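You operate a simulated robot arm through the tools that you are given. There is no shell and no other tool. Be economical: measure what you need, move in short steps, check, and stop when the job is done.

Carry out the task below with a simulated two-armed robot. There is one attempt and no reset: what you move stays moved.

## Task
Fold the striped cloth in half, close the lemon jar and stand both jars on it.
Fine: hold the jar while its lid turns; the lid ends tight. Set down upright: what you pick out.

The check looks at the end state, three seconds after you hand in, the way a careful person would. Anything else that was tipped, shoved, dropped, spilled or broken makes it a failure. Lids that push on must go on centred and level and be pressed home; caps that screw on are set level and turned clockwise until they are tight. Flat cloth is picked up by pressing the open fingertips on it (5 to 10 N) and closing them slowly along it; thin cloth reads only 2 to 8 mm in the jaws.

## Robot
Two 7-joint arms with two-finger parallel grippers on one trunk, on a base that drives. Base frame: it is fixed to the floor where the robot stands at the start and does not move with it; the origin is under the middle of the robot, x ahead of it, y to its left, z up. Readings come in m, rad, newtons and seconds.
The left shoulder is at the start at [0.07, 0.163, 1.145], the right one opposite. With the tool pointing down near the work surface each hand reaches from about 0.38 to 0.88 m from the robot's upright axis, wherever it stands, measured 20 degrees to its own side. Places, roughly: top of the long table [0.7, 0.9, 0.8]. Payload 3.43 kg a hand.
The TCP of each hand is the grasp point between the finger pads, 0.034 m short of the fingertips. In the tool frame z runs along the fingers and y along their closing line. The gripper opens to 0.128 m. The fingers are 0.024 m wide and 0.012 m thick; the gripper's body (0.048 by 0.13 m) begins 0.096 m behind the TCP.
Orientation is told as [roll, pitch, yaw] about the base's x, y, z axes, in that order, counted from this pose: with the fingers straight down and closing along the base's y, the tool's x points along the base's -x, its y along +y and its z along -z.

## Interface
- The arms move only by the tool play_rows. It takes "left_moves", "right_moves" or both (then of equal length, played together; a hand with none holds still); each is a list of rows, each a list of 2 entries, a list of its own where there are three numbers: the shift along the base's x, y, z in m, then the turn, a rotation vector about the base's x, y, z in degrees. In form: [[[x, y, z], [rx, ry, rz]], ...]. A call has 1 to 12 rows; each row shifts and turns the commanded pose from where the row before left it. "left_hand" and "right_hand" are, for a hand that has rows, the opening, from 0 (shut) to 1 (fully open), set as the call begins (left out, the last holds). Rows are played at 5 a second. More than 0.05 m and 0.15 rad between two rows, or a gripper value outside its range, and nothing of the call is played. Where a pose cannot be reached the arm comes as near as it can. A force on the tool above 40 N (or 10 N above the force at the start of the call, whichever is more), or a blocked arm, ends the call early, and 0.2 s more pass. The fingers move at their own pace (about 0.153 m/s each) and stop on an object; they squeeze with about 28 N. The grip force told is the motor's: it shows also when the fingers shut on nothing. Time passes only in rows, and 0.2 s behind the last, so rows that do not move let the fingers close. The reply holds the time, the measured pose of the TCP, the force on the tool along the base axes, the opening and the grip force, in the units named above and with some noise, with the torque about the TCP (base axes, N m) and any sound that the robot's microphone picked up, and new pictures: "views" is both (left out), scene, wrist or none (wrist: the cameras of the hands that moved).
- Cameras (640 x 400 px; columns grow to the right, rows downward): "scene" is now at [0.1185, 0.0354, 1.3696]; the picture's right is [0.45, -0.89, 0.00], its down [-0.63, -0.32, -0.70] and it looks along [0.63, 0.32, -0.71] (base axes); focal length 218 px, centre (320, 200). "left" rides on the left gripper at [0.076, 0.011, -0.16] in its tool frame; the picture's right is [-0.15, 0.99, 0.00], its down [-0.88, -0.13, -0.46] and it looks along [-0.45, -0.07, 0.89] (tool axes); focal length 234 px, centre (320, 200). "right" rides on the right gripper at [0.076, -0.011, -0.16] in its tool frame; the picture's right is [0.15, 0.99, 0.00], its down [-0.88, 0.13, -0.46] and it looks along [-0.45, 0.07, 0.89] (tool axes); focal length 234 px, centre (320, 200). There is no depth. A picture from a camera that has moved, and an enlarged one, comes with that camera's place and axes in the base frame and with its lens. The place of the scene camera against the robot may be out by one fixed shift of up to 0.018 m in any direction.
- lift_body(by): slides the trunk up (or, below 0, down) by that many m; the arms and the scene camera ride with it, the base frame stays. It gives what a move gives, with no picture.
- roll_base(legs): drives the robot by 1 to 6 legs, each [ahead, left, turn to the left] in m, m and rad, along the robot's own axes; the way and the turn of a leg run together, so that a leg with both is an arc; at most 1.5 m and 3.142 rad a leg. The arms and the cameras ride along, it lands a little off, and it stops where it bumps. It gives what a move gives, and a new picture of the scene camera.
- aim_head(pan, tilt): turns the head with the scene camera to pan (to the left, within 1.501 rad either way) and tilt (down, from -0.506 to 1.204), counted from straight ahead of the robot. It gives what a move gives, and a new picture of the scene camera.
- inspect(camera, box): a new picture of the part [left, top, right, bottom] of that camera's present view, enlarged. It takes no simulated time.
- hand_in(): hands the job in; it is judged then, once.

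Go step by step. Nothing tells you exact positions but the pictures and the camera data: compare them with the known pose of the tool, close in by small moves and look again before you grip or let go. The budget is 120 turns and 260 pictures, counting those below and the enlarged ones. Unless the task says otherwise, let go and move clear before handing in.

The tools are called after "Emit:" by a JSON object that holds its "api" and its "payload". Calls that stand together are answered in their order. play_rows: Moves the arms, as the interface text tells. Its arguments: {"type":"object","properties":{"left_moves":{"type":"array"},"left_hand":{"type":"number"},"right_moves":{"type":"array"},"right_hand":{"type":"number"},"views":{"type":"string","enum":["both","scene","wrist","none"]}},"required":[]} The other tools are called the same way: lift_body (by) slides the trunk up or down; roll_base (legs) drives the base; aim_head (pan, tilt) turns the head that bears the scene camera; inspect (camera, box) takes an enlarged picture of a part of a camera's view; hand_in () hands the job in.

At the start:

```text
clock: 0.0
left_ee_pos: [0.4182, 0.481, 1.153]
left_tcp_rot: [0.0, -0.001, 0.003]
left_wrist_force: [-0.4, 0.7, -0.2]
left_ft_torque: [0.01, 0.0, 0.0]
left_gripper_width: 0.1279
left_grasp_force: 0.0
right_ee_pos: [0.5185, 0.0488, 1.1869]
right_tcp_rot: [0.0, 0.0, 0.002]
right_wrist_force: [-0.3, 0.3, 0.1]
right_ft_torque: [-0.01, -0.01, 0.02]
right_gripper_width: 0.1277
right_grasp_force: 0.0
trunk travel left (down, up): [-0.625, 0.315]
robot x, y, heading: [-0.0006, 0.0005, -0.0]
head pan, tilt: [0.469, 0.791]
```

scene: 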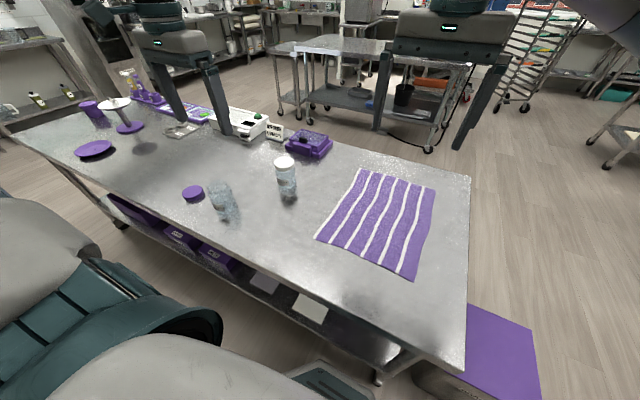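
right: 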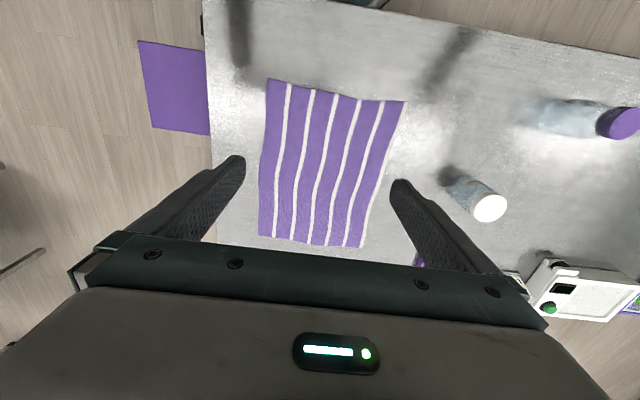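
left: 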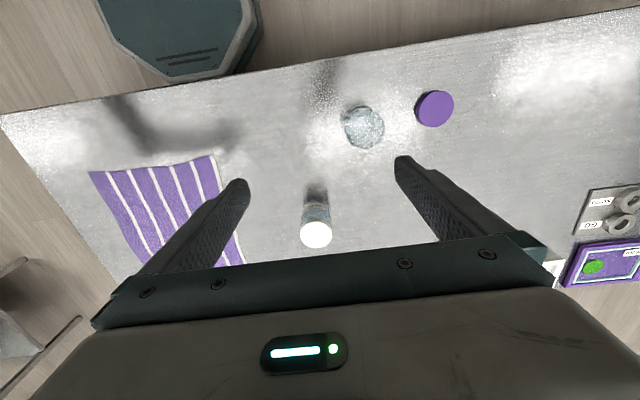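

I see the striped cloth, a closed jar with a white lid, an open jar and a purple lid beside it on the table. I'll enlarge these to find which is the lemon jar.

Emit:
{"api": "inspect", "payload": {"camera": "scene", "box": [160, 130, 320, 230]}}

Emit:
{"api": "inspect", "payload": {"camera": "scene", "box": [290, 150, 450, 290]}}

Emit:
{"api": "inspect", "payload": {"camera": "left", "box": [280, 70, 480, 260]}}

Emit:
{"api": "inspect", "payload": {"camera": "scene", "box": [60, 60, 340, 180]}}

```text
4.00 times, centred on (240, 180) of scene
camera zoom: at [0.1185, 0.0354, 1.3696], right [0.45, -0.89, 0.0], down [-0.63, -0.32, -0.7], along [0.63, 0.32, -0.71], focal length 873 px, centre (640, 280)
```

zoom: 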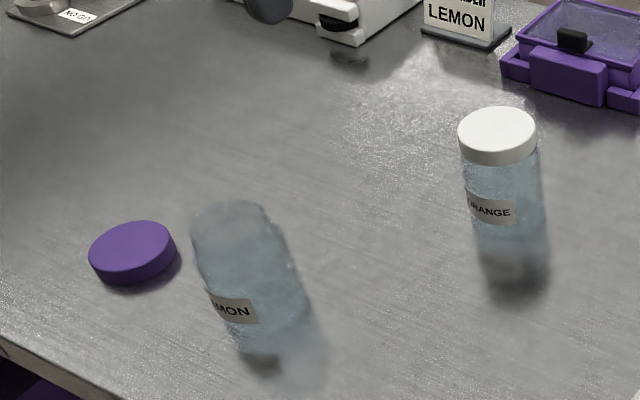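

```text
2.86 times, centred on (370, 220) of scene
camera zoom: at [0.1185, 0.0354, 1.3696], right [0.45, -0.89, 0.0], down [-0.63, -0.32, -0.7], along [0.63, 0.32, -0.71], focal length 624 px, centre (177, 143)
```

zoom: 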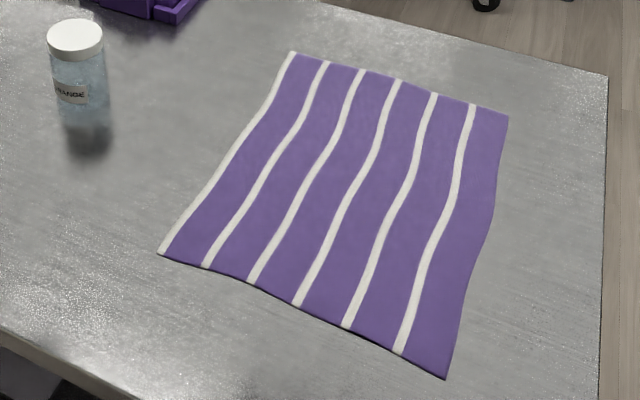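

```text
2.11 times, centred on (380, 165) of left
camera zoom: at [0.3432, 0.4915, 1.314], right [0.15, 0.99, 0.0], down [0.88, -0.13, 0.46], along [0.45, -0.07, -0.89], focal length 493 px, centre (194, 274)
```

zoom: 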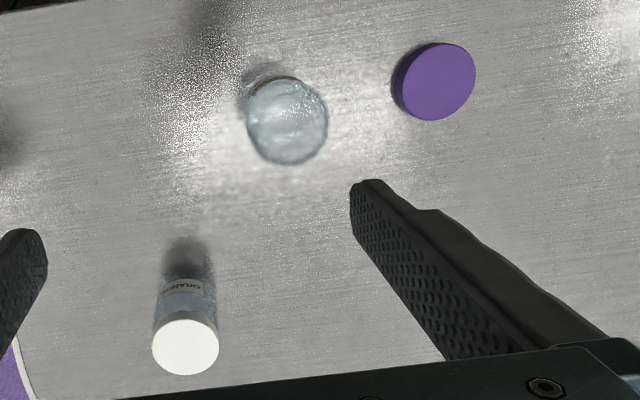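

```text
2.29 times, centred on (200, 120) of scene
camera zoom: at [0.1185, 0.0354, 1.3696], right [0.45, -0.89, 0.0], down [-0.63, -0.32, -0.7], along [0.63, 0.32, -0.71], focal length 499 px, centre (594, 383)
```

zoom: 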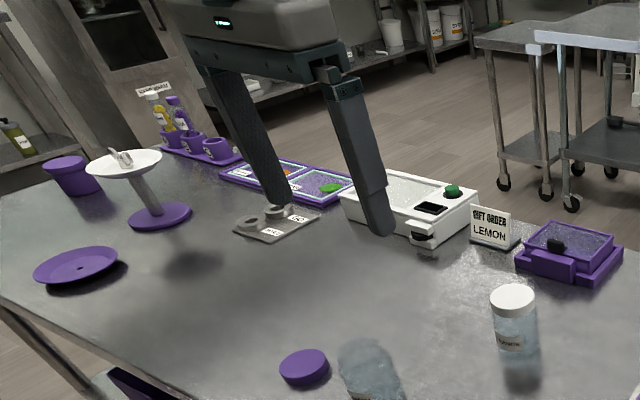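

The open jar is LEMON, about (0.415, 0.547); its purple lid lies at about (0.43, 0.71) and the closed ORANGE jar is at about (0.61, 0.43). The cloth spans x 0.455–0.857 and y −0.07–0.23. First both hands go above the near corners.

Emit:
{"api": "play_rows", "payload": {"left_moves": [[[0.0078, -0.0339, -0.031], [0, 0, 0]], [[0.0078, -0.0339, -0.031], [0, 0, 0]], [[0.0078, -0.0339, -0.031], [0, 0, 0]], [[0.0078, -0.0339, -0.031], [0, 0, 0]], [[0.0078, -0.0339, -0.031], [0, 0, 0]], [[0.0078, -0.0339, -0.031], [0, 0, 0]], [[0.0078, -0.0339, -0.031], [0, 0, 0]], [[0.0078, -0.0339, -0.031], [0, 0, 0]], [[0, 0, 0], [0, 0, 0]]], "right_moves": [[[-0.005, -0.0117, -0.0355], [0, 0, 0]], [[-0.005, -0.0117, -0.0355], [0, 0, 0]], [[-0.005, -0.0117, -0.0355], [0, 0, 0]], [[-0.005, -0.0117, -0.0355], [0, 0, 0]], [[-0.005, -0.0117, -0.0355], [0, 0, 0]], [[-0.005, -0.0117, -0.0355], [0, 0, 0]], [[-0.005, -0.0117, -0.0355], [0, 0, 0]], [[-0.005, -0.0117, -0.0355], [0, 0, 0]], [[0, 0, 0], [0, 0, 0]]], "left_hand": 0.28, "right_hand": 0.28}}

```text
clock: 2.0
left_ee_pos: [0.4814, 0.207, 0.9059]
left_tcp_rot: [0.0, 0.0, 0.002]
left_wrist_force: [0.0, -0.9, -0.1]
left_ft_torque: [0.0, -0.06, 0.0]
left_gripper_width: 0.0359
left_grasp_force: 0.1
right_ee_pos: [0.4756, -0.0451, 0.9023]
right_tcp_rot: [0.001, -0.001, -0.001]
right_wrist_force: [0.3, 0.5, 0.2]
right_ft_torque: [0.0, -0.02, 0.0]
right_gripper_width: 0.0358
right_grasp_force: 0.1
trunk travel left (down, up): [-0.625, 0.315]
robot x, y, heading: [0.0011, 0.0043, 0.001]
head pan, tilt: [0.469, 0.791]
camera scene: at [0.1167, 0.0355, 1.3698], right [0.45, -0.89, 0.0], down [-0.63, -0.32, -0.7], along [0.63, 0.32, -0.71], focal length 218 px, centre (320, 200)
camera right: at [0.3987, -0.0566, 1.0607], right [-0.15, 0.99, 0.0], down [0.88, 0.13, 0.46], along [0.45, 0.07, -0.89], focal length 234 px, centre (320, 200)
camera left: at [0.4041, 0.2196, 1.0675], right [0.14, 0.99, 0.0], down [0.88, -0.13, 0.46], along [0.45, -0.07, -0.89], focal length 234 px, centre (320, 200)
```

scene: 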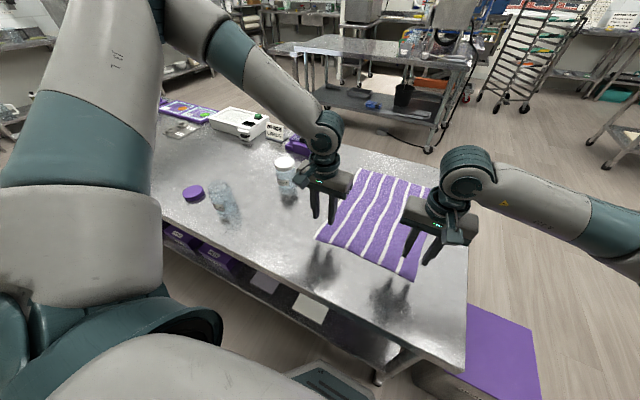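
right: 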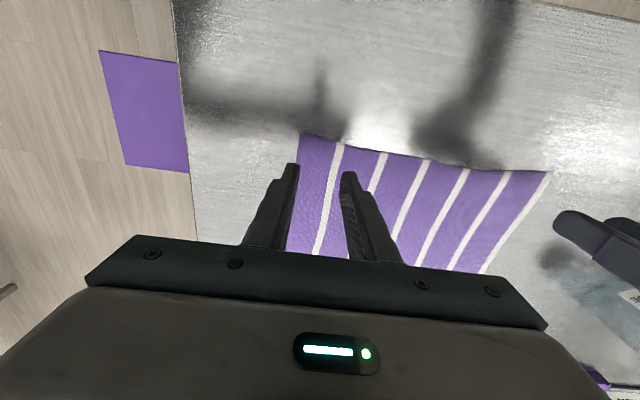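
left: 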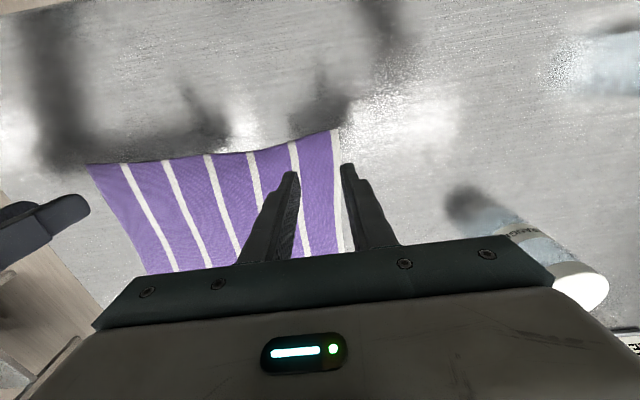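

Corners come out at (0.452, −0.069) and (0.456, 0.231), so I shift both hands slightly inward and lower them to just above the cloth.

Emit:
{"api": "play_rows", "payload": {"left_moves": [[[-0.003, -0.006, -0.03], [0, 0, 0]], [[-0.003, 0, -0.03], [0, 0, 0]], [[0, 0, -0.003], [0, 0, 0]], [[0, 0, 0], [0, 0, 0]]], "right_moves": [[[0, 0.007, -0.03], [0, 0, 0]], [[0, 0, -0.026], [0, 0, 0]], [[0, 0, -0.003], [0, 0, 0]], [[0, 0, 0], [0, 0, 0]]], "views": "wrist"}}

```text
clock: 3.0
left_ee_pos: [0.476, 0.2037, 0.8429]
left_tcp_rot: [0.001, -0.001, 0.001]
left_wrist_force: [0.6, 0.0, -0.4]
left_ft_torque: [-0.01, 0.01, 0.0]
left_gripper_width: 0.036
left_grasp_force: 0.2
right_ee_pos: [0.4774, -0.0382, 0.8427]
right_tcp_rot: [0.001, 0.0, -0.001]
right_wrist_force: [0.0, 1.0, 0.3]
right_ft_torque: [0.0, 0.03, 0.0]
right_gripper_width: 0.0356
right_grasp_force: 0.1
trunk travel left (down, up): [-0.625, 0.315]
robot x, y, heading: [0.0044, 0.0007, -0.005]
head pan, tilt: [0.469, 0.791]
camera right: at [0.4007, -0.0501, 1.0015], right [-0.15, 0.99, 0.0], down [0.88, 0.13, 0.46], along [0.45, 0.07, -0.89], focal length 234 px, centre (320, 200)
camera left: at [0.4006, 0.214, 1.0034], right [0.15, 0.99, 0.0], down [0.88, -0.13, 0.46], along [0.45, -0.07, -0.89], focal length 234 px, centre (320, 200)
```

right: 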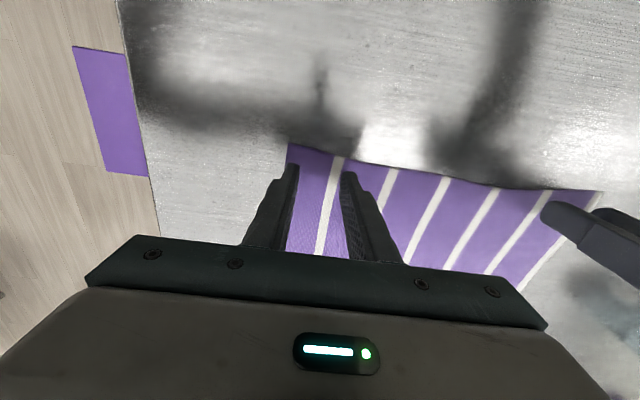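
left: 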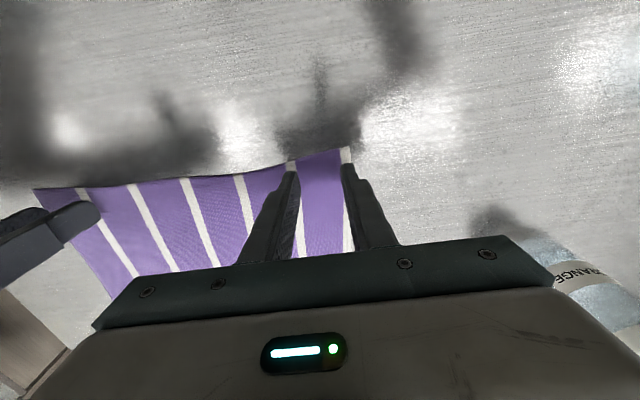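

Both are placed well; now I lower to contact in small steps.

Emit:
{"api": "play_rows", "payload": {"left_moves": [[[0, -0.005, -0.003], [0, 0, 0]], [[0, 0, -0.003], [0, 0, 0]], [[0, 0, -0.002], [0, 0, 0]], [[0, 0, -0.002], [0, 0, 0]]], "right_moves": [[[0, 0.003, -0.003], [0, 0, 0]], [[0, 0, -0.003], [0, 0, 0]], [[0, 0, -0.002], [0, 0, 0]], [[0, 0, -0.002], [0, 0, 0]]], "views": "none"}}

```text
clock: 4.0
left_ee_pos: [0.477, 0.1969, 0.8364]
left_tcp_rot: [0.0, -0.006, 0.002]
left_wrist_force: [1.9, 3.0, 19.3]
left_ft_torque: [0.08, 0.01, 0.03]
left_gripper_width: 0.0361
left_grasp_force: 0.1
right_ee_pos: [0.4778, -0.0357, 0.835]
right_tcp_rot: [0.001, -0.004, 0.002]
right_wrist_force: [1.4, -0.3, 10.5]
right_ft_torque: [-0.08, -0.06, 0.03]
right_gripper_width: 0.0357
right_grasp_force: 0.1
trunk travel left (down, up): [-0.625, 0.315]
robot x, y, heading: [-0.0008, -0.0024, 0.0]
head pan, tilt: [0.469, 0.791]
```

Left presses a bit hard, so I ease it back, then close in steps.

Emit:
{"api": "play_rows", "payload": {"left_moves": [[[0, 0, 0.002], [0, 0, 0]], [[0, 0, 0], [0, 0, 0]]], "right_moves": [[[0, 0, 0.0004], [0, 0, 0]], [[0, 0, 0], [0, 0, 0]]], "views": "none"}}

```text
clock: 4.6
left_ee_pos: [0.4757, 0.198, 0.8347]
left_tcp_rot: [-0.002, -0.004, 0.001]
left_wrist_force: [2.4, -0.5, 10.9]
left_ft_torque: [-0.07, -0.06, -0.02]
left_gripper_width: 0.0358
left_grasp_force: 0.0
right_ee_pos: [0.4777, -0.0355, 0.8353]
right_tcp_rot: [0.002, -0.002, -0.002]
right_wrist_force: [-0.4, -0.1, 18.0]
right_ft_torque: [-0.11, 0.0, -0.04]
right_gripper_width: 0.036
right_grasp_force: 0.0
trunk travel left (down, up): [-0.625, 0.315]
robot x, y, heading: [0.0014, 0.0004, -0.002]
head pan, tilt: [0.469, 0.791]
```

Emit:
{"api": "play_rows", "payload": {"left_moves": [[[0, 0, 0.0005], [0, 0, 0]], [[0, 0, 0], [0, 0, 0]]], "right_moves": [[[0, 0, 0.0016], [0, 0, 0]], [[0, 0, 0], [0, 0, 0]]], "left_hand": 0.22, "right_hand": 0.22, "views": "wrist"}}

```text
clock: 5.2
left_ee_pos: [0.4757, 0.1982, 0.8349]
left_tcp_rot: [0.001, 0.0, 0.004]
left_wrist_force: [-1.7, -1.3, 9.3]
left_ft_torque: [-0.08, 0.02, 0.0]
left_gripper_width: 0.0285
left_grasp_force: 0.1
right_ee_pos: [0.4774, -0.0363, 0.8362]
right_tcp_rot: [0.001, 0.0, 0.001]
right_wrist_force: [0.4, 1.2, 7.4]
right_ft_torque: [0.04, -0.02, -0.02]
right_gripper_width: 0.028
right_grasp_force: 0.2
trunk travel left (down, up): [-0.625, 0.315]
robot x, y, heading: [-0.0006, -0.0017, 0.004]
head pan, tilt: [0.469, 0.791]
camera right: at [0.4007, -0.0469, 0.9943], right [-0.15, 0.99, 0.0], down [0.88, 0.13, 0.46], along [0.45, 0.07, -0.89], focal length 234 px, centre (320, 200)
camera left: at [0.3986, 0.209, 0.9959], right [0.15, 0.99, 0.0], down [0.88, -0.13, 0.46], along [0.45, -0.07, -0.89], focal length 234 px, centre (320, 200)
```

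right: 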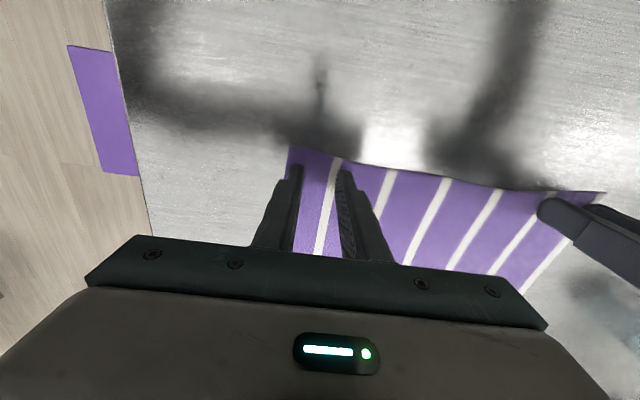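
left: 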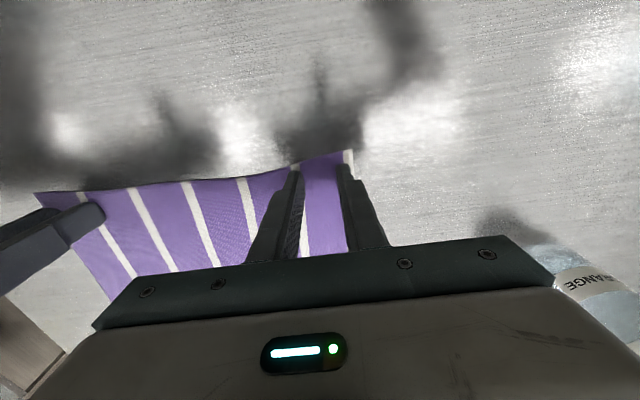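

Forces are 9 and 7 N, as wanted. I continue closing in slow steps.

Emit:
{"api": "play_rows", "payload": {"left_moves": [[[0, 0, 0], [0, 0, 0]]], "right_moves": [[[0, 0, 0], [0, 0, 0]]], "left_hand": 0.15, "right_hand": 0.15, "views": "none"}}

Emit:
{"api": "play_rows", "payload": {"left_moves": [[[0, 0, 0], [0, 0, 0]]], "right_moves": [[[0, 0, 0], [0, 0, 0]]], "left_hand": 0.08, "right_hand": 0.08, "views": "none"}}

Emit:
{"api": "play_rows", "payload": {"left_moves": [[[0, 0, 0], [0, 0, 0]], [[0, 0, 0], [0, 0, 0]]], "right_moves": [[[0, 0, 0], [0, 0, 0]], [[0, 0, 0], [0, 0, 0]]], "left_hand": 0, "right_hand": 0, "views": "wrist"}}

```text
clock: 5.6
left_ee_pos: [0.4758, 0.199, 0.8353]
left_tcp_rot: [0.002, -0.001, 0.002]
left_wrist_force: [-0.9, 0.9, 7.8]
left_ft_torque: [-0.01, 0.05, 0.0]
left_gripper_width: 0.0185
left_grasp_force: 0.1
right_ee_pos: [0.4772, -0.0349, 0.8358]
right_tcp_rot: [0.001, 0.0, -0.001]
right_wrist_force: [-0.3, 0.0, 5.1]
right_ft_torque: [-0.04, 0.03, -0.01]
right_gripper_width: 0.0189
right_grasp_force: 0.0
trunk travel left (down, up): [-0.625, 0.315]
robot x, y, heading: [0.001, -0.0015, -0.001]
head pan, tilt: [0.469, 0.791]
```

```text
clock: 6.0
left_ee_pos: [0.4759, 0.1982, 0.8355]
left_tcp_rot: [-0.001, -0.001, 0.001]
left_wrist_force: [-0.4, 0.7, 7.1]
left_ft_torque: [0.05, 0.01, -0.01]
left_gripper_width: 0.0093
left_grasp_force: 0.1
right_ee_pos: [0.4769, -0.0349, 0.8355]
right_tcp_rot: [0.0, -0.001, -0.001]
right_wrist_force: [0.0, -0.1, 4.4]
right_ft_torque: [0.0, 0.01, -0.02]
right_gripper_width: 0.0097
right_grasp_force: 0.0
trunk travel left (down, up): [-0.625, 0.315]
robot x, y, heading: [0.0034, -0.0008, -0.001]
head pan, tilt: [0.469, 0.791]
```

```text
clock: 6.6
left_ee_pos: [0.4761, 0.1973, 0.8354]
left_tcp_rot: [-0.001, 0.0, 0.001]
left_wrist_force: [-0.1, 0.2, 7.0]
left_ft_torque: [0.03, 0.06, -0.02]
left_gripper_width: 0.0
left_grasp_force: 28.3
right_ee_pos: [0.4771, -0.0359, 0.8357]
right_tcp_rot: [-0.001, -0.001, 0.0]
right_wrist_force: [-0.3, -0.1, 3.3]
right_ft_torque: [0.01, 0.03, 0.01]
right_gripper_width: 0.0001
right_grasp_force: 27.5
trunk travel left (down, up): [-0.625, 0.315]
robot x, y, heading: [0.0025, -0.0017, 0.003]
head pan, tilt: [0.469, 0.791]
camera right: at [0.4012, -0.0469, 0.9945], right [-0.15, 0.99, 0.0], down [0.88, 0.13, 0.46], along [0.45, 0.07, -0.89], focal length 234 px, centre (320, 200)
camera left: at [0.3993, 0.2091, 0.9959], right [0.15, 0.99, 0.0], down [0.88, -0.13, 0.46], along [0.45, -0.07, -0.89], focal length 234 px, centre (320, 200)
```

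right: 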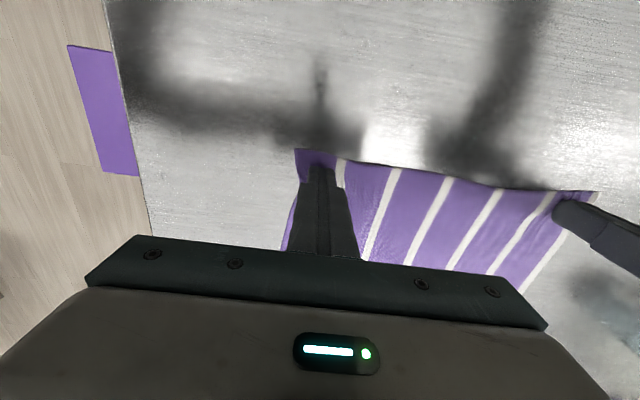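
left: 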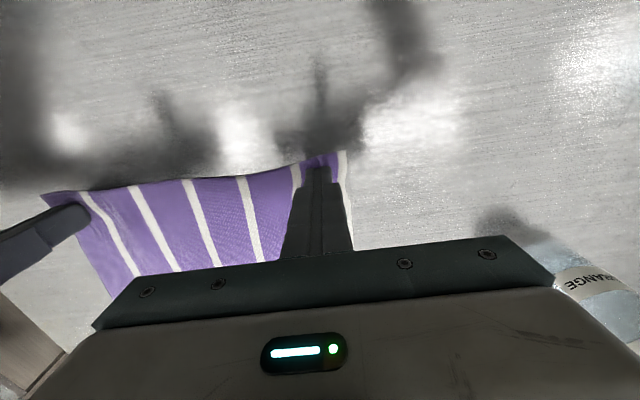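

The widths read 0, so probably no cloth was caught. I raise 2 cm to see.

Emit:
{"api": "play_rows", "payload": {"left_moves": [[[0, 0, 0.02], [0, 0, 0]], [[0, 0, 0.0], [0, 0, 0]]], "right_moves": [[[0, 0, 0.02], [0, 0, 0]], [[0, 0, 0.0], [0, 0, 0]]], "views": "wrist"}}

```text
clock: 7.2
left_ee_pos: [0.4762, 0.1987, 0.855]
left_tcp_rot: [0.001, 0.002, 0.002]
left_wrist_force: [0.7, -0.1, -0.2]
left_ft_torque: [0.0, 0.0, -0.01]
left_gripper_width: 0.0
left_grasp_force: 28.3
right_ee_pos: [0.479, -0.0359, 0.8559]
right_tcp_rot: [-0.002, 0.001, 0.0]
right_wrist_force: [0.3, 0.6, 0.6]
right_ft_torque: [0.01, -0.01, -0.01]
right_gripper_width: 0.0001
right_grasp_force: 27.8
trunk travel left (down, up): [-0.625, 0.315]
robot x, y, heading: [-0.001, -0.0007, -0.0]
head pan, tilt: [0.469, 0.791]
camera right: at [0.4021, -0.0476, 1.0141], right [-0.15, 0.99, 0.0], down [0.88, 0.13, 0.45], along [0.45, 0.07, -0.89], focal length 234 px, centre (320, 200)
camera left: at [0.4008, 0.2095, 1.0151], right [0.15, 0.99, 0.0], down [0.88, -0.13, 0.45], along [0.45, -0.07, -0.89], focal length 234 px, centre (320, 200)
```

right: 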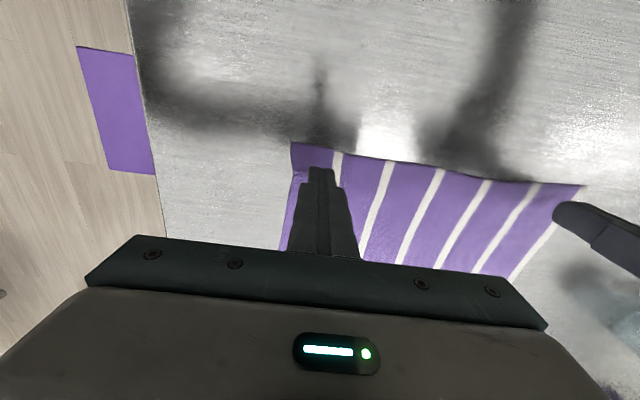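
left: 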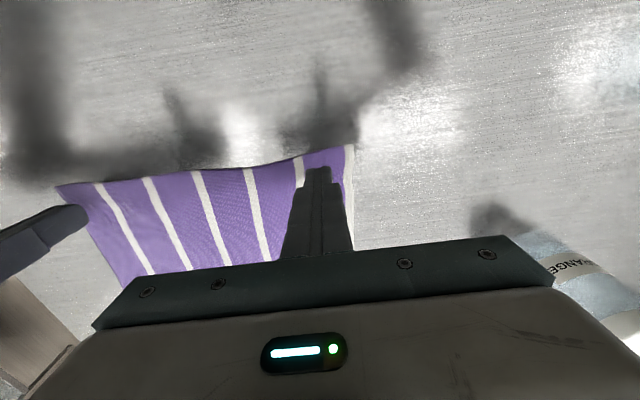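

No cloth was caught and it still lies in place. I retry with a wider opening, steadier pressure, and slower closing.

Emit:
{"api": "play_rows", "payload": {"left_moves": [[[0, -0.003, 0], [0, 0, 0]], [[0, 0, 0], [0, 0, 0]], [[0, 0, -0.015], [0, 0, 0]], [[0, 0, -0.004], [0, 0, 0]], [[0, 0, -0.0015], [0, 0, 0]], [[0, 0, 0], [0, 0, 0]]], "right_moves": [[[0, 0.004, 0], [0, 0, 0]], [[0, 0, 0], [0, 0, 0]], [[0, 0, -0.015], [0, 0, 0]], [[0, 0, -0.004], [0, 0, 0]], [[0, 0, -0.002], [0, 0, 0]], [[0, 0, 0], [0, 0, 0]]], "left_hand": 0.35, "right_hand": 0.35, "views": "none"}}

Emit:
{"api": "play_rows", "payload": {"left_moves": [[[0, 0, 0], [0, 0, 0]]], "right_moves": [[[0, 0, 0], [0, 0, 0]]], "left_hand": 0.32, "right_hand": 0.32, "views": "none"}}

```text
clock: 8.6
left_ee_pos: [0.4757, 0.195, 0.8366]
left_tcp_rot: [0.0, -0.002, 0.002]
left_wrist_force: [1.6, 1.6, 12.8]
left_ft_torque: [0.07, -0.04, -0.02]
left_gripper_width: 0.045
left_grasp_force: 0.4
right_ee_pos: [0.4767, -0.0299, 0.8361]
right_tcp_rot: [-0.001, -0.002, 0.0]
right_wrist_force: [0.9, 0.1, 4.3]
right_ft_torque: [-0.02, -0.01, 0.03]
right_gripper_width: 0.0449
right_grasp_force: 0.1
trunk travel left (down, up): [-0.625, 0.315]
robot x, y, heading: [-0.0018, -0.0019, -0.002]
head pan, tilt: [0.469, 0.791]
```

```text
clock: 9.0
left_ee_pos: [0.4757, 0.1949, 0.836]
left_tcp_rot: [0.0, -0.002, -0.001]
left_wrist_force: [1.0, -1.9, 15.7]
left_ft_torque: [0.02, -0.02, 0.01]
left_gripper_width: 0.0397
left_grasp_force: 0.2
right_ee_pos: [0.4769, -0.0322, 0.8358]
right_tcp_rot: [0.003, -0.001, 0.0]
right_wrist_force: [0.2, 0.4, 4.7]
right_ft_torque: [0.0, 0.02, 0.01]
right_gripper_width: 0.0403
right_grasp_force: 0.1
trunk travel left (down, up): [-0.625, 0.315]
robot x, y, heading: [-0.0018, -0.0014, 0.001]
head pan, tilt: [0.469, 0.791]
```

Emit:
{"api": "play_rows", "payload": {"left_moves": [[[0, 0, 0.0009], [0, 0, 0]], [[0, 0, 0], [0, 0, 0]]], "right_moves": [[[0, 0, -0.0009], [0, 0, 0]], [[0, 0, 0], [0, 0, 0]]], "left_hand": 0.29, "right_hand": 0.29, "views": "none"}}

Emit:
{"api": "play_rows", "payload": {"left_moves": [[[0, 0, 0], [0, 0, 0]]], "right_moves": [[[0, 0, 0], [0, 0, 0]]], "left_hand": 0.26, "right_hand": 0.26, "views": "none"}}

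Emit:
{"api": "play_rows", "payload": {"left_moves": [[[0, 0, 0], [0, 0, 0]]], "right_moves": [[[0, 0, 0], [0, 0, 0]]], "left_hand": 0.23, "right_hand": 0.23, "views": "wrist"}}

```text
clock: 9.6
left_ee_pos: [0.4751, 0.1946, 0.836]
left_tcp_rot: [0.002, 0.001, 0.003]
left_wrist_force: [-0.1, 0.2, 1.1]
left_ft_torque: [-0.01, -0.02, -0.01]
left_gripper_width: 0.037
left_grasp_force: 0.1
right_ee_pos: [0.477, -0.0294, 0.8359]
right_tcp_rot: [0.002, -0.002, 0.0]
right_wrist_force: [-2.1, -2.1, 18.5]
right_ft_torque: [-0.11, 0.08, 0.0]
right_gripper_width: 0.0356
right_grasp_force: 0.1
trunk travel left (down, up): [-0.625, 0.315]
robot x, y, heading: [-0.0009, 0.0002, -0.002]
head pan, tilt: [0.469, 0.791]
```

```text
clock: 10.0
left_ee_pos: [0.475, 0.1949, 0.8371]
left_tcp_rot: [0.0, 0.0, 0.002]
left_wrist_force: [0.0, -0.5, 0.3]
left_ft_torque: [0.01, 0.01, -0.01]
left_gripper_width: 0.0332
left_grasp_force: 0.1
right_ee_pos: [0.4772, -0.0308, 0.8353]
right_tcp_rot: [0.001, -0.002, 0.0]
right_wrist_force: [0.6, 0.2, 20.8]
right_ft_torque: [-0.03, 0.03, -0.03]
right_gripper_width: 0.0311
right_grasp_force: 0.0
trunk travel left (down, up): [-0.625, 0.315]
robot x, y, heading: [0.0032, 0.0013, 0.002]
head pan, tilt: [0.469, 0.791]
```

```text
clock: 10.4
left_ee_pos: [0.4748, 0.1952, 0.8361]
left_tcp_rot: [0.001, -0.001, 0.003]
left_wrist_force: [-0.7, 0.6, -0.3]
left_ft_torque: [0.01, 0.02, -0.01]
left_gripper_width: 0.0293
left_grasp_force: 0.0
right_ee_pos: [0.4759, -0.0298, 0.8356]
right_tcp_rot: [0.002, -0.001, 0.0]
right_wrist_force: [1.1, 0.4, 23.5]
right_ft_torque: [0.0, 0.05, 0.03]
right_gripper_width: 0.0273
right_grasp_force: 0.0
trunk travel left (down, up): [-0.625, 0.315]
robot x, y, heading: [0.0004, -0.0016, -0.001]
head pan, tilt: [0.469, 0.791]
camera right: at [0.3999, -0.0421, 0.994], right [-0.15, 0.99, 0.0], down [0.88, 0.13, 0.46], along [0.45, 0.07, -0.89], focal length 234 px, centre (320, 200)
camera left: at [0.3984, 0.2066, 0.9966], right [0.15, 0.99, 0.0], down [0.88, -0.13, 0.46], along [0.45, -0.07, -0.89], focal length 234 px, centre (320, 200)
```

right: 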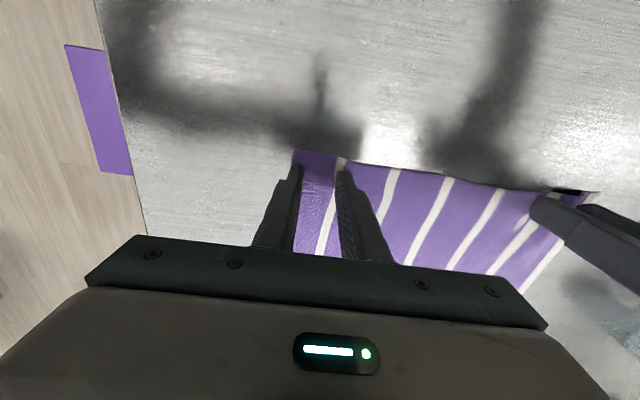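
left: 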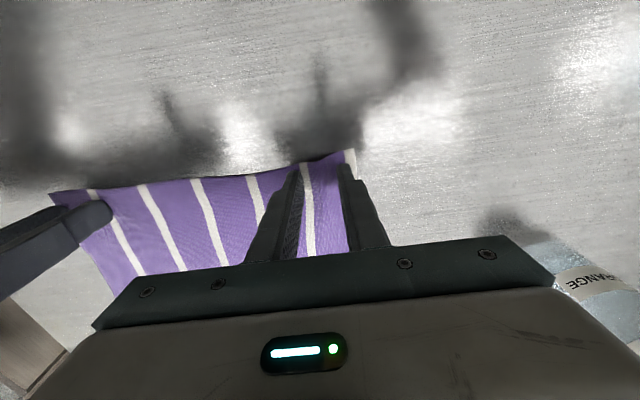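

The stiffness is about 16 N/mm with a lag. I set left slightly lower and right slightly higher and let it settle before closing further.

Emit:
{"api": "play_rows", "payload": {"left_moves": [[[0, 0, -0.0006], [0, 0, 0]], [[0, 0, 0], [0, 0, 0]], [[0, 0, 0], [0, 0, 0]], [[0, 0, 0], [0, 0, 0]]], "right_moves": [[[0, 0, 0.0009], [0, 0, 0]], [[0, 0, 0], [0, 0, 0]], [[0, 0, 0], [0, 0, 0]], [[0, 0, 0], [0, 0, 0]]], "views": "none"}}

```text
clock: 11.4
left_ee_pos: [0.4751, 0.1947, 0.8365]
left_tcp_rot: [0.001, -0.001, 0.001]
left_wrist_force: [-0.6, 0.6, 1.9]
left_ft_torque: [0.04, 0.03, 0.0]
left_gripper_width: 0.0294
left_grasp_force: 0.2
right_ee_pos: [0.4768, -0.0317, 0.8354]
right_tcp_rot: [0.001, -0.002, 0.001]
right_wrist_force: [0.8, 1.1, 20.4]
right_ft_torque: [0.1, 0.05, -0.04]
right_gripper_width: 0.0275
right_grasp_force: 0.1
trunk travel left (down, up): [-0.625, 0.315]
robot x, y, heading: [0.0006, -0.0016, 0.001]
head pan, tilt: [0.469, 0.791]
```

Emit:
{"api": "play_rows", "payload": {"left_moves": [[[0, 0, -0.001], [0, 0, 0]], [[0, 0, 0], [0, 0, 0]], [[0, 0, 0], [0, 0, 0]]], "right_moves": [[[0, 0, 0.0015], [0, 0, 0]], [[0, 0, 0], [0, 0, 0]], [[0, 0, 0], [0, 0, 0]]], "views": "none"}}

```text
clock: 12.2
left_ee_pos: [0.4758, 0.1949, 0.8369]
left_tcp_rot: [0.001, -0.004, 0.002]
left_wrist_force: [-1.2, 4.6, 23.0]
left_ft_torque: [0.22, 0.09, 0.02]
left_gripper_width: 0.0298
left_grasp_force: 0.1
right_ee_pos: [0.4768, -0.0323, 0.8361]
right_tcp_rot: [0.0, 0.0, 0.001]
right_wrist_force: [-0.5, 0.4, -0.1]
right_ft_torque: [-0.01, 0.02, 0.0]
right_gripper_width: 0.0291
right_grasp_force: 0.0
trunk travel left (down, up): [-0.625, 0.315]
robot x, y, heading: [0.0008, -0.001, -0.003]
head pan, tilt: [0.469, 0.791]
```

Emit:
{"api": "play_rows", "payload": {"left_moves": [[[0, 0, 0.0006], [0, 0, 0]], [[0, 0, 0], [0, 0, 0]], [[0, 0, 0], [0, 0, 0]]], "right_moves": [[[0, 0, -0.0006], [0, 0, 0]], [[0, 0, 0], [0, 0, 0]], [[0, 0, 0], [0, 0, 0]]], "views": "none"}}

Emit:
{"api": "play_rows", "payload": {"left_moves": [[[0, 0, 0], [0, 0, 0]]], "right_moves": [[[0, 0, 0], [0, 0, 0]]], "views": "none"}}

```text
clock: 13.0
left_ee_pos: [0.4759, 0.1949, 0.836]
left_tcp_rot: [0.001, -0.002, 0.001]
left_wrist_force: [1.9, 2.6, 17.9]
left_ft_torque: [0.11, -0.06, 0.02]
left_gripper_width: 0.0297
left_grasp_force: 0.3
right_ee_pos: [0.4768, -0.0313, 0.8357]
right_tcp_rot: [-0.001, 0.001, 0.001]
right_wrist_force: [-0.4, 0.8, 1.6]
right_ft_torque: [-0.03, 0.05, 0.0]
right_gripper_width: 0.0295
right_grasp_force: 0.1
trunk travel left (down, up): [-0.625, 0.315]
robot x, y, heading: [-0.0014, -0.0014, -0.0]
head pan, tilt: [0.469, 0.791]
```

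```text
clock: 13.4
left_ee_pos: [0.4743, 0.195, 0.8362]
left_tcp_rot: [-0.001, -0.001, 0.0]
left_wrist_force: [2.5, 1.6, 16.9]
left_ft_torque: [0.06, -0.02, -0.01]
left_gripper_width: 0.0297
left_grasp_force: 0.4
right_ee_pos: [0.4774, -0.0308, 0.8358]
right_tcp_rot: [-0.001, 0.0, 0.001]
right_wrist_force: [-0.1, 0.7, 2.5]
right_ft_torque: [-0.06, 0.04, 0.01]
right_gripper_width: 0.0294
right_grasp_force: 0.0
trunk travel left (down, up): [-0.625, 0.315]
robot x, y, heading: [0.0021, 0.0018, 0.0]
head pan, tilt: [0.469, 0.791]
```

Emit:
{"api": "play_rows", "payload": {"left_moves": [[[0, 0, 0.0006], [0, 0, 0]], [[0, 0, 0], [0, 0, 0]]], "right_moves": [[[0, 0, -0.0004], [0, 0, 0]], [[0, 0, 0], [0, 0, 0]]], "left_hand": 0.21, "right_hand": 0.21, "views": "none"}}

Emit:
{"api": "play_rows", "payload": {"left_moves": [[[0, 0, 0], [0, 0, 0]]], "right_moves": [[[0, 0, 0], [0, 0, 0]]], "left_hand": 0.19, "right_hand": 0.19, "views": "none"}}

```text
clock: 14.0
left_ee_pos: [0.4741, 0.1943, 0.836]
left_tcp_rot: [0.0, 0.0, 0.002]
left_wrist_force: [0.1, -1.1, 10.5]
left_ft_torque: [0.01, 0.05, 0.01]
left_gripper_width: 0.0259
left_grasp_force: 0.1
right_ee_pos: [0.4772, -0.0315, 0.8354]
right_tcp_rot: [0.0, -0.001, 0.0]
right_wrist_force: [-0.5, 0.1, 5.2]
right_ft_torque: [-0.06, 0.03, 0.02]
right_gripper_width: 0.0266
right_grasp_force: 0.0
trunk travel left (down, up): [-0.625, 0.315]
robot x, y, heading: [0.0047, 0.0023, 0.001]
head pan, tilt: [0.469, 0.791]
```

```text
clock: 14.4
left_ee_pos: [0.4755, 0.1947, 0.837]
left_tcp_rot: [-0.001, 0.0, 0.002]
left_wrist_force: [-0.6, -0.2, 7.3]
left_ft_torque: [-0.01, 0.0, -0.03]
left_gripper_width: 0.0238
left_grasp_force: 0.1
right_ee_pos: [0.4768, -0.0302, 0.8357]
right_tcp_rot: [-0.001, -0.003, 0.0]
right_wrist_force: [-0.1, 0.4, 5.8]
right_ft_torque: [0.0, 0.02, -0.02]
right_gripper_width: 0.0232
right_grasp_force: 0.0
trunk travel left (down, up): [-0.625, 0.315]
robot x, y, heading: [0.0013, 0.0009, 0.001]
head pan, tilt: [0.469, 0.791]
```

Both pressures are now in the 5–10 N window; I continue with small closing steps and a slight downward trim.

Emit:
{"api": "play_rows", "payload": {"left_moves": [[[0, 0, -0.0001], [0, 0, 0]]], "right_moves": [[[0, 0, -0.0001], [0, 0, 0]]], "left_hand": 0.165, "right_hand": 0.165, "views": "none"}}

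Emit:
{"api": "play_rows", "payload": {"left_moves": [[[0, 0, -0.0001], [0, 0, 0]]], "right_moves": [[[0, 0, -0.0001], [0, 0, 0]]], "left_hand": 0.14, "right_hand": 0.14, "views": "none"}}

Emit:
{"api": "play_rows", "payload": {"left_moves": [[[0, 0, -0.0001], [0, 0, 0]]], "right_moves": [[[0, 0, -0.0001], [0, 0, 0]]], "left_hand": 0.115, "right_hand": 0.115, "views": "wrist"}}

```text
clock: 14.8
left_ee_pos: [0.4745, 0.1951, 0.8361]
left_tcp_rot: [0.0, -0.002, 0.002]
left_wrist_force: [0.0, 1.0, 9.2]
left_ft_torque: [0.03, 0.02, 0.0]
left_gripper_width: 0.0208
left_grasp_force: 0.1
right_ee_pos: [0.4768, -0.0309, 0.835]
right_tcp_rot: [0.001, -0.001, 0.0]
right_wrist_force: [1.1, 0.0, 6.8]
right_ft_torque: [-0.02, -0.06, 0.03]
right_gripper_width: 0.0197
right_grasp_force: 0.1
trunk travel left (down, up): [-0.625, 0.315]
robot x, y, heading: [-0.0005, -0.0004, 0.002]
head pan, tilt: [0.469, 0.791]
```

```text
clock: 15.2
left_ee_pos: [0.4751, 0.1951, 0.8358]
left_tcp_rot: [0.001, -0.001, 0.003]
left_wrist_force: [1.1, -1.5, 7.9]
left_ft_torque: [0.01, -0.02, -0.01]
left_gripper_width: 0.0176
left_grasp_force: 0.0
right_ee_pos: [0.4779, -0.0311, 0.8356]
right_tcp_rot: [0.0, -0.001, -0.001]
right_wrist_force: [-1.6, 0.8, 8.0]
right_ft_torque: [0.0, 0.07, -0.02]
right_gripper_width: 0.0163
right_grasp_force: 0.0
trunk travel left (down, up): [-0.625, 0.315]
robot x, y, heading: [0.0001, 0.0034, -0.003]
head pan, tilt: [0.469, 0.791]
```

```text
clock: 15.6
left_ee_pos: [0.4747, 0.1944, 0.8342]
left_tcp_rot: [0.001, -0.001, 0.001]
left_wrist_force: [-0.3, -0.5, 8.8]
left_ft_torque: [-0.01, 0.1, -0.04]
left_gripper_width: 0.0145
left_grasp_force: 0.0
right_ee_pos: [0.4769, -0.0315, 0.8344]
right_tcp_rot: [0.0, -0.001, 0.0]
right_wrist_force: [0.1, 1.0, 8.0]
right_ft_torque: [0.0, 0.0, 0.04]
right_gripper_width: 0.0127
right_grasp_force: 0.2
trunk travel left (down, up): [-0.625, 0.315]
robot x, y, heading: [0.0022, -0.0025, -0.0]
head pan, tilt: [0.469, 0.791]
camera right: at [0.4007, -0.0423, 0.9942], right [-0.15, 0.99, 0.0], down [0.88, 0.13, 0.46], along [0.45, 0.07, -0.89], focal length 234 px, centre (320, 200)
camera left: at [0.3985, 0.2059, 0.9958], right [0.15, 0.99, 0.0], down [0.88, -0.13, 0.46], along [0.45, -0.07, -0.89], focal length 234 px, centre (320, 200)
```

right: 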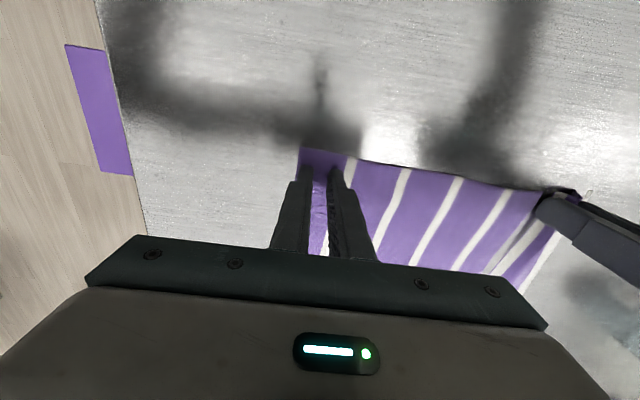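
left: 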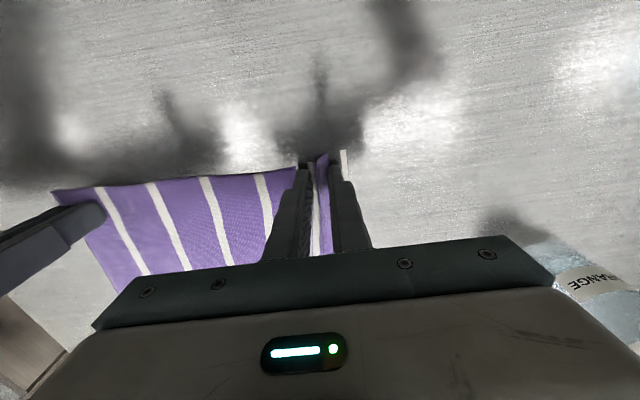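

Left clearly has gathered a ridge of cloth; right also appears to. I finish the closing.

Emit:
{"api": "play_rows", "payload": {"left_moves": [[[0, 0, -0.0001], [0, 0, 0]]], "right_moves": [[[0, 0, -0.0001], [0, 0, 0]]], "left_hand": 0.09, "right_hand": 0.09, "views": "none"}}

Emit:
{"api": "play_rows", "payload": {"left_moves": [[[0, 0, -0.0001], [0, 0, 0]]], "right_moves": [[[0, 0, -0.0001], [0, 0, 0]]], "left_hand": 0.065, "right_hand": 0.065, "views": "none"}}

Emit:
{"api": "play_rows", "payload": {"left_moves": [[[0, 0, 0], [0, 0, 0]]], "right_moves": [[[0, 0, 0], [0, 0, 0]]], "left_hand": 0.04, "right_hand": 0.04, "views": "none"}}

Emit:
{"api": "play_rows", "payload": {"left_moves": [[[0, 0, 0], [0, 0, 0]], [[0, 0, 0], [0, 0, 0]]], "right_moves": [[[0, 0, 0], [0, 0, 0]], [[0, 0, 0], [0, 0, 0]]], "left_hand": 0, "right_hand": 0, "views": "wrist"}}

```text
clock: 16.0
left_ee_pos: [0.4748, 0.1948, 0.8351]
left_tcp_rot: [0.0, -0.003, 0.003]
left_wrist_force: [1.3, -0.2, 5.6]
left_ft_torque: [0.01, -0.05, 0.03]
left_gripper_width: 0.0113
left_grasp_force: 0.1
right_ee_pos: [0.4773, -0.0306, 0.8342]
right_tcp_rot: [0.0, -0.002, 0.001]
right_wrist_force: [-0.8, -2.3, 14.1]
right_ft_torque: [-0.06, 0.09, 0.02]
right_gripper_width: 0.0123
right_grasp_force: 1.2
trunk travel left (down, up): [-0.625, 0.315]
robot x, y, heading: [0.0009, -0.0011, -0.002]
head pan, tilt: [0.469, 0.791]
```

```text
clock: 16.4
left_ee_pos: [0.4735, 0.1952, 0.8365]
left_tcp_rot: [0.0, -0.002, 0.002]
left_wrist_force: [0.0, 0.4, 2.3]
left_ft_torque: [0.0, -0.01, 0.02]
left_gripper_width: 0.0083
left_grasp_force: 0.0
right_ee_pos: [0.4786, -0.0302, 0.8362]
right_tcp_rot: [0.002, -0.003, 0.001]
right_wrist_force: [-0.3, 0.4, 18.3]
right_ft_torque: [-0.03, 0.08, -0.01]
right_gripper_width: 0.0053
right_grasp_force: 0.1
trunk travel left (down, up): [-0.625, 0.315]
robot x, y, heading: [0.0023, -0.0003, 0.0]
head pan, tilt: [0.469, 0.791]
```

```text
clock: 16.8
left_ee_pos: [0.4741, 0.1947, 0.8362]
left_tcp_rot: [0.0, -0.001, 0.003]
left_wrist_force: [0.0, 0.2, 2.0]
left_ft_torque: [0.01, 0.0, 0.02]
left_gripper_width: 0.0051
left_grasp_force: 0.0
right_ee_pos: [0.4786, -0.0295, 0.8349]
right_tcp_rot: [0.002, -0.003, 0.0]
right_wrist_force: [1.0, 0.7, 20.2]
right_ft_torque: [-0.02, -0.01, 0.01]
right_gripper_width: 0.0049
right_grasp_force: 0.0
trunk travel left (down, up): [-0.625, 0.315]
robot x, y, heading: [-0.003, 0.0032, -0.0]
head pan, tilt: [0.469, 0.791]
```

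```text
clock: 17.4
left_ee_pos: [0.4744, 0.1947, 0.8358]
left_tcp_rot: [0.0, -0.002, 0.002]
left_wrist_force: [0.6, -0.7, 0.5]
left_ft_torque: [-0.01, -0.02, 0.03]
left_gripper_width: 0.0026
left_grasp_force: 28.2
right_ee_pos: [0.4782, -0.0305, 0.8354]
right_tcp_rot: [0.003, -0.003, 0.0]
right_wrist_force: [1.5, -0.5, 24.4]
right_ft_torque: [0.01, -0.02, 0.0]
right_gripper_width: 0.0001
right_grasp_force: 27.9
trunk travel left (down, up): [-0.625, 0.315]
robot x, y, heading: [-0.0021, 0.0005, 0.0]
head pan, tilt: [0.469, 0.791]
camera right: at [0.4007, -0.042, 0.994], right [-0.15, 0.99, 0.0], down [0.88, 0.13, 0.46], along [0.45, 0.07, -0.89], focal length 234 px, centre (320, 200)
camera left: at [0.3977, 0.2063, 0.9963], right [0.15, 0.99, 0.0], down [0.88, -0.13, 0.46], along [0.45, -0.07, -0.89], focal length 234 px, centre (320, 200)
```

right: 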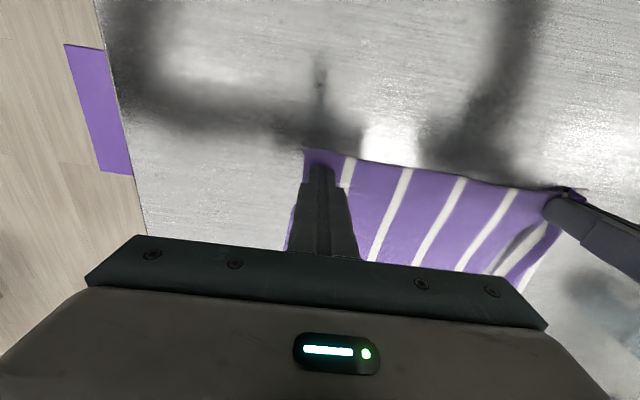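
left: 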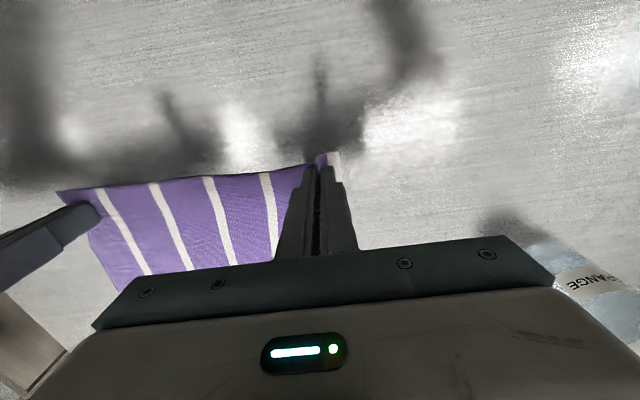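

Left now holds the cloth at 2.6 mm. Right slipped over it, so I repeat only the right: lift slightly, open, press again.

Emit:
{"api": "play_rows", "payload": {"right_moves": [[[0, 0, 0.008], [0, 0, 0]], [[-0.002, 0, 0], [0, 0, 0]], [[0, 0, 0], [0, 0, 0]], [[0, 0, -0.004], [0, 0, 0]], [[0, 0, -0.003], [0, 0, 0]], [[0, 0, 0], [0, 0, 0]], [[0, 0, 0], [0, 0, 0]]], "right_hand": 0.3, "views": "wrist"}}

```text
clock: 19.0
left_ee_pos: [0.4752, 0.1943, 0.8364]
left_tcp_rot: [0.0, 0.0, 0.003]
left_wrist_force: [0.1, 0.3, 7.9]
left_ft_torque: [-0.04, -0.07, 0.02]
left_gripper_width: 0.0025
left_grasp_force: 27.7
right_ee_pos: [0.4769, -0.0309, 0.8361]
right_tcp_rot: [0.001, 0.0, 0.001]
right_wrist_force: [0.1, -0.4, 2.9]
right_ft_torque: [0.07, 0.0, 0.01]
right_gripper_width: 0.0383
right_grasp_force: 0.0
trunk travel left (down, up): [-0.625, 0.315]
robot x, y, heading: [-0.0033, 0.0015, -0.005]
head pan, tilt: [0.469, 0.791]
camera right: at [0.3995, -0.0424, 0.9943], right [-0.15, 0.99, 0.0], down [0.88, 0.13, 0.46], along [0.45, 0.07, -0.89], focal length 234 px, centre (320, 200)
```

right: 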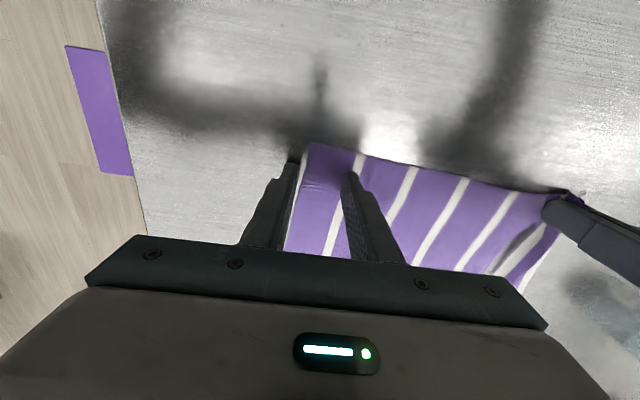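

The cloth edge moved about 1 cm to +y, so the outer finger is at its edge. I shift the right hand inward and press again.

Emit:
{"api": "play_rows", "payload": {"right_moves": [[[0, 0, 0.006], [0, 0, 0]], [[0.002, 0.016, 0], [0, 0, 0]], [[0, 0, -0.004], [0, 0, 0]], [[0, 0, -0.0025], [0, 0, 0]], [[0, 0, 0], [0, 0, 0]], [[0, 0, 0], [0, 0, 0]]], "right_hand": 0.3, "views": "none"}}

Emit:
{"api": "play_rows", "payload": {"right_moves": [[[0, 0, 0], [0, 0, 0]]], "right_hand": 0.275, "views": "wrist"}}

```text
clock: 20.4
left_ee_pos: [0.4756, 0.195, 0.8363]
left_tcp_rot: [0.0, 0.001, 0.003]
left_wrist_force: [1.4, -0.5, 6.6]
left_ft_torque: [-0.01, 0.0, -0.01]
left_gripper_width: 0.0026
left_grasp_force: 28.4
right_ee_pos: [0.4775, -0.0151, 0.835]
right_tcp_rot: [0.003, -0.001, 0.001]
right_wrist_force: [-0.8, 0.5, 5.6]
right_ft_torque: [-0.04, 0.01, -0.01]
right_gripper_width: 0.0387
right_grasp_force: 0.2
trunk travel left (down, up): [-0.625, 0.315]
robot x, y, heading: [0.0003, -0.0027, -0.003]
head pan, tilt: [0.469, 0.791]
```

```text
clock: 20.8
left_ee_pos: [0.4766, 0.1943, 0.8364]
left_tcp_rot: [0.0, 0.0, 0.002]
left_wrist_force: [0.9, 0.4, 6.6]
left_ft_torque: [0.0, -0.02, -0.01]
left_gripper_width: 0.0028
left_grasp_force: 28.0
right_ee_pos: [0.4774, -0.0161, 0.8363]
right_tcp_rot: [0.001, -0.001, 0.001]
right_wrist_force: [0.3, -0.2, 7.6]
right_ft_torque: [-0.01, 0.0, 0.02]
right_gripper_width: 0.0344
right_grasp_force: 0.1
trunk travel left (down, up): [-0.625, 0.315]
robot x, y, heading: [0.0004, -0.0007, 0.002]
head pan, tilt: [0.469, 0.791]
camera right: at [0.4011, -0.0273, 0.9942], right [-0.15, 0.99, 0.0], down [0.88, 0.13, 0.46], along [0.45, 0.07, -0.89], focal length 234 px, centre (320, 200)
```

right: 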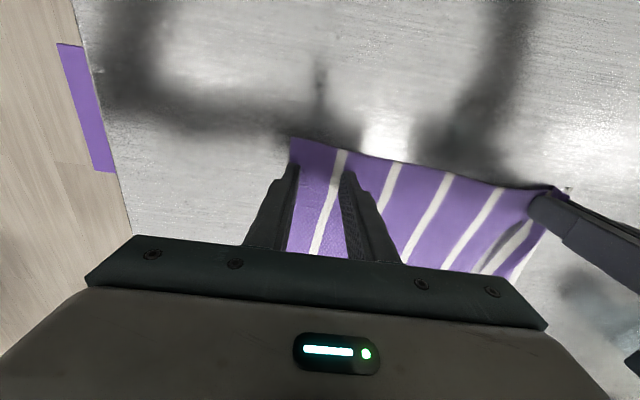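

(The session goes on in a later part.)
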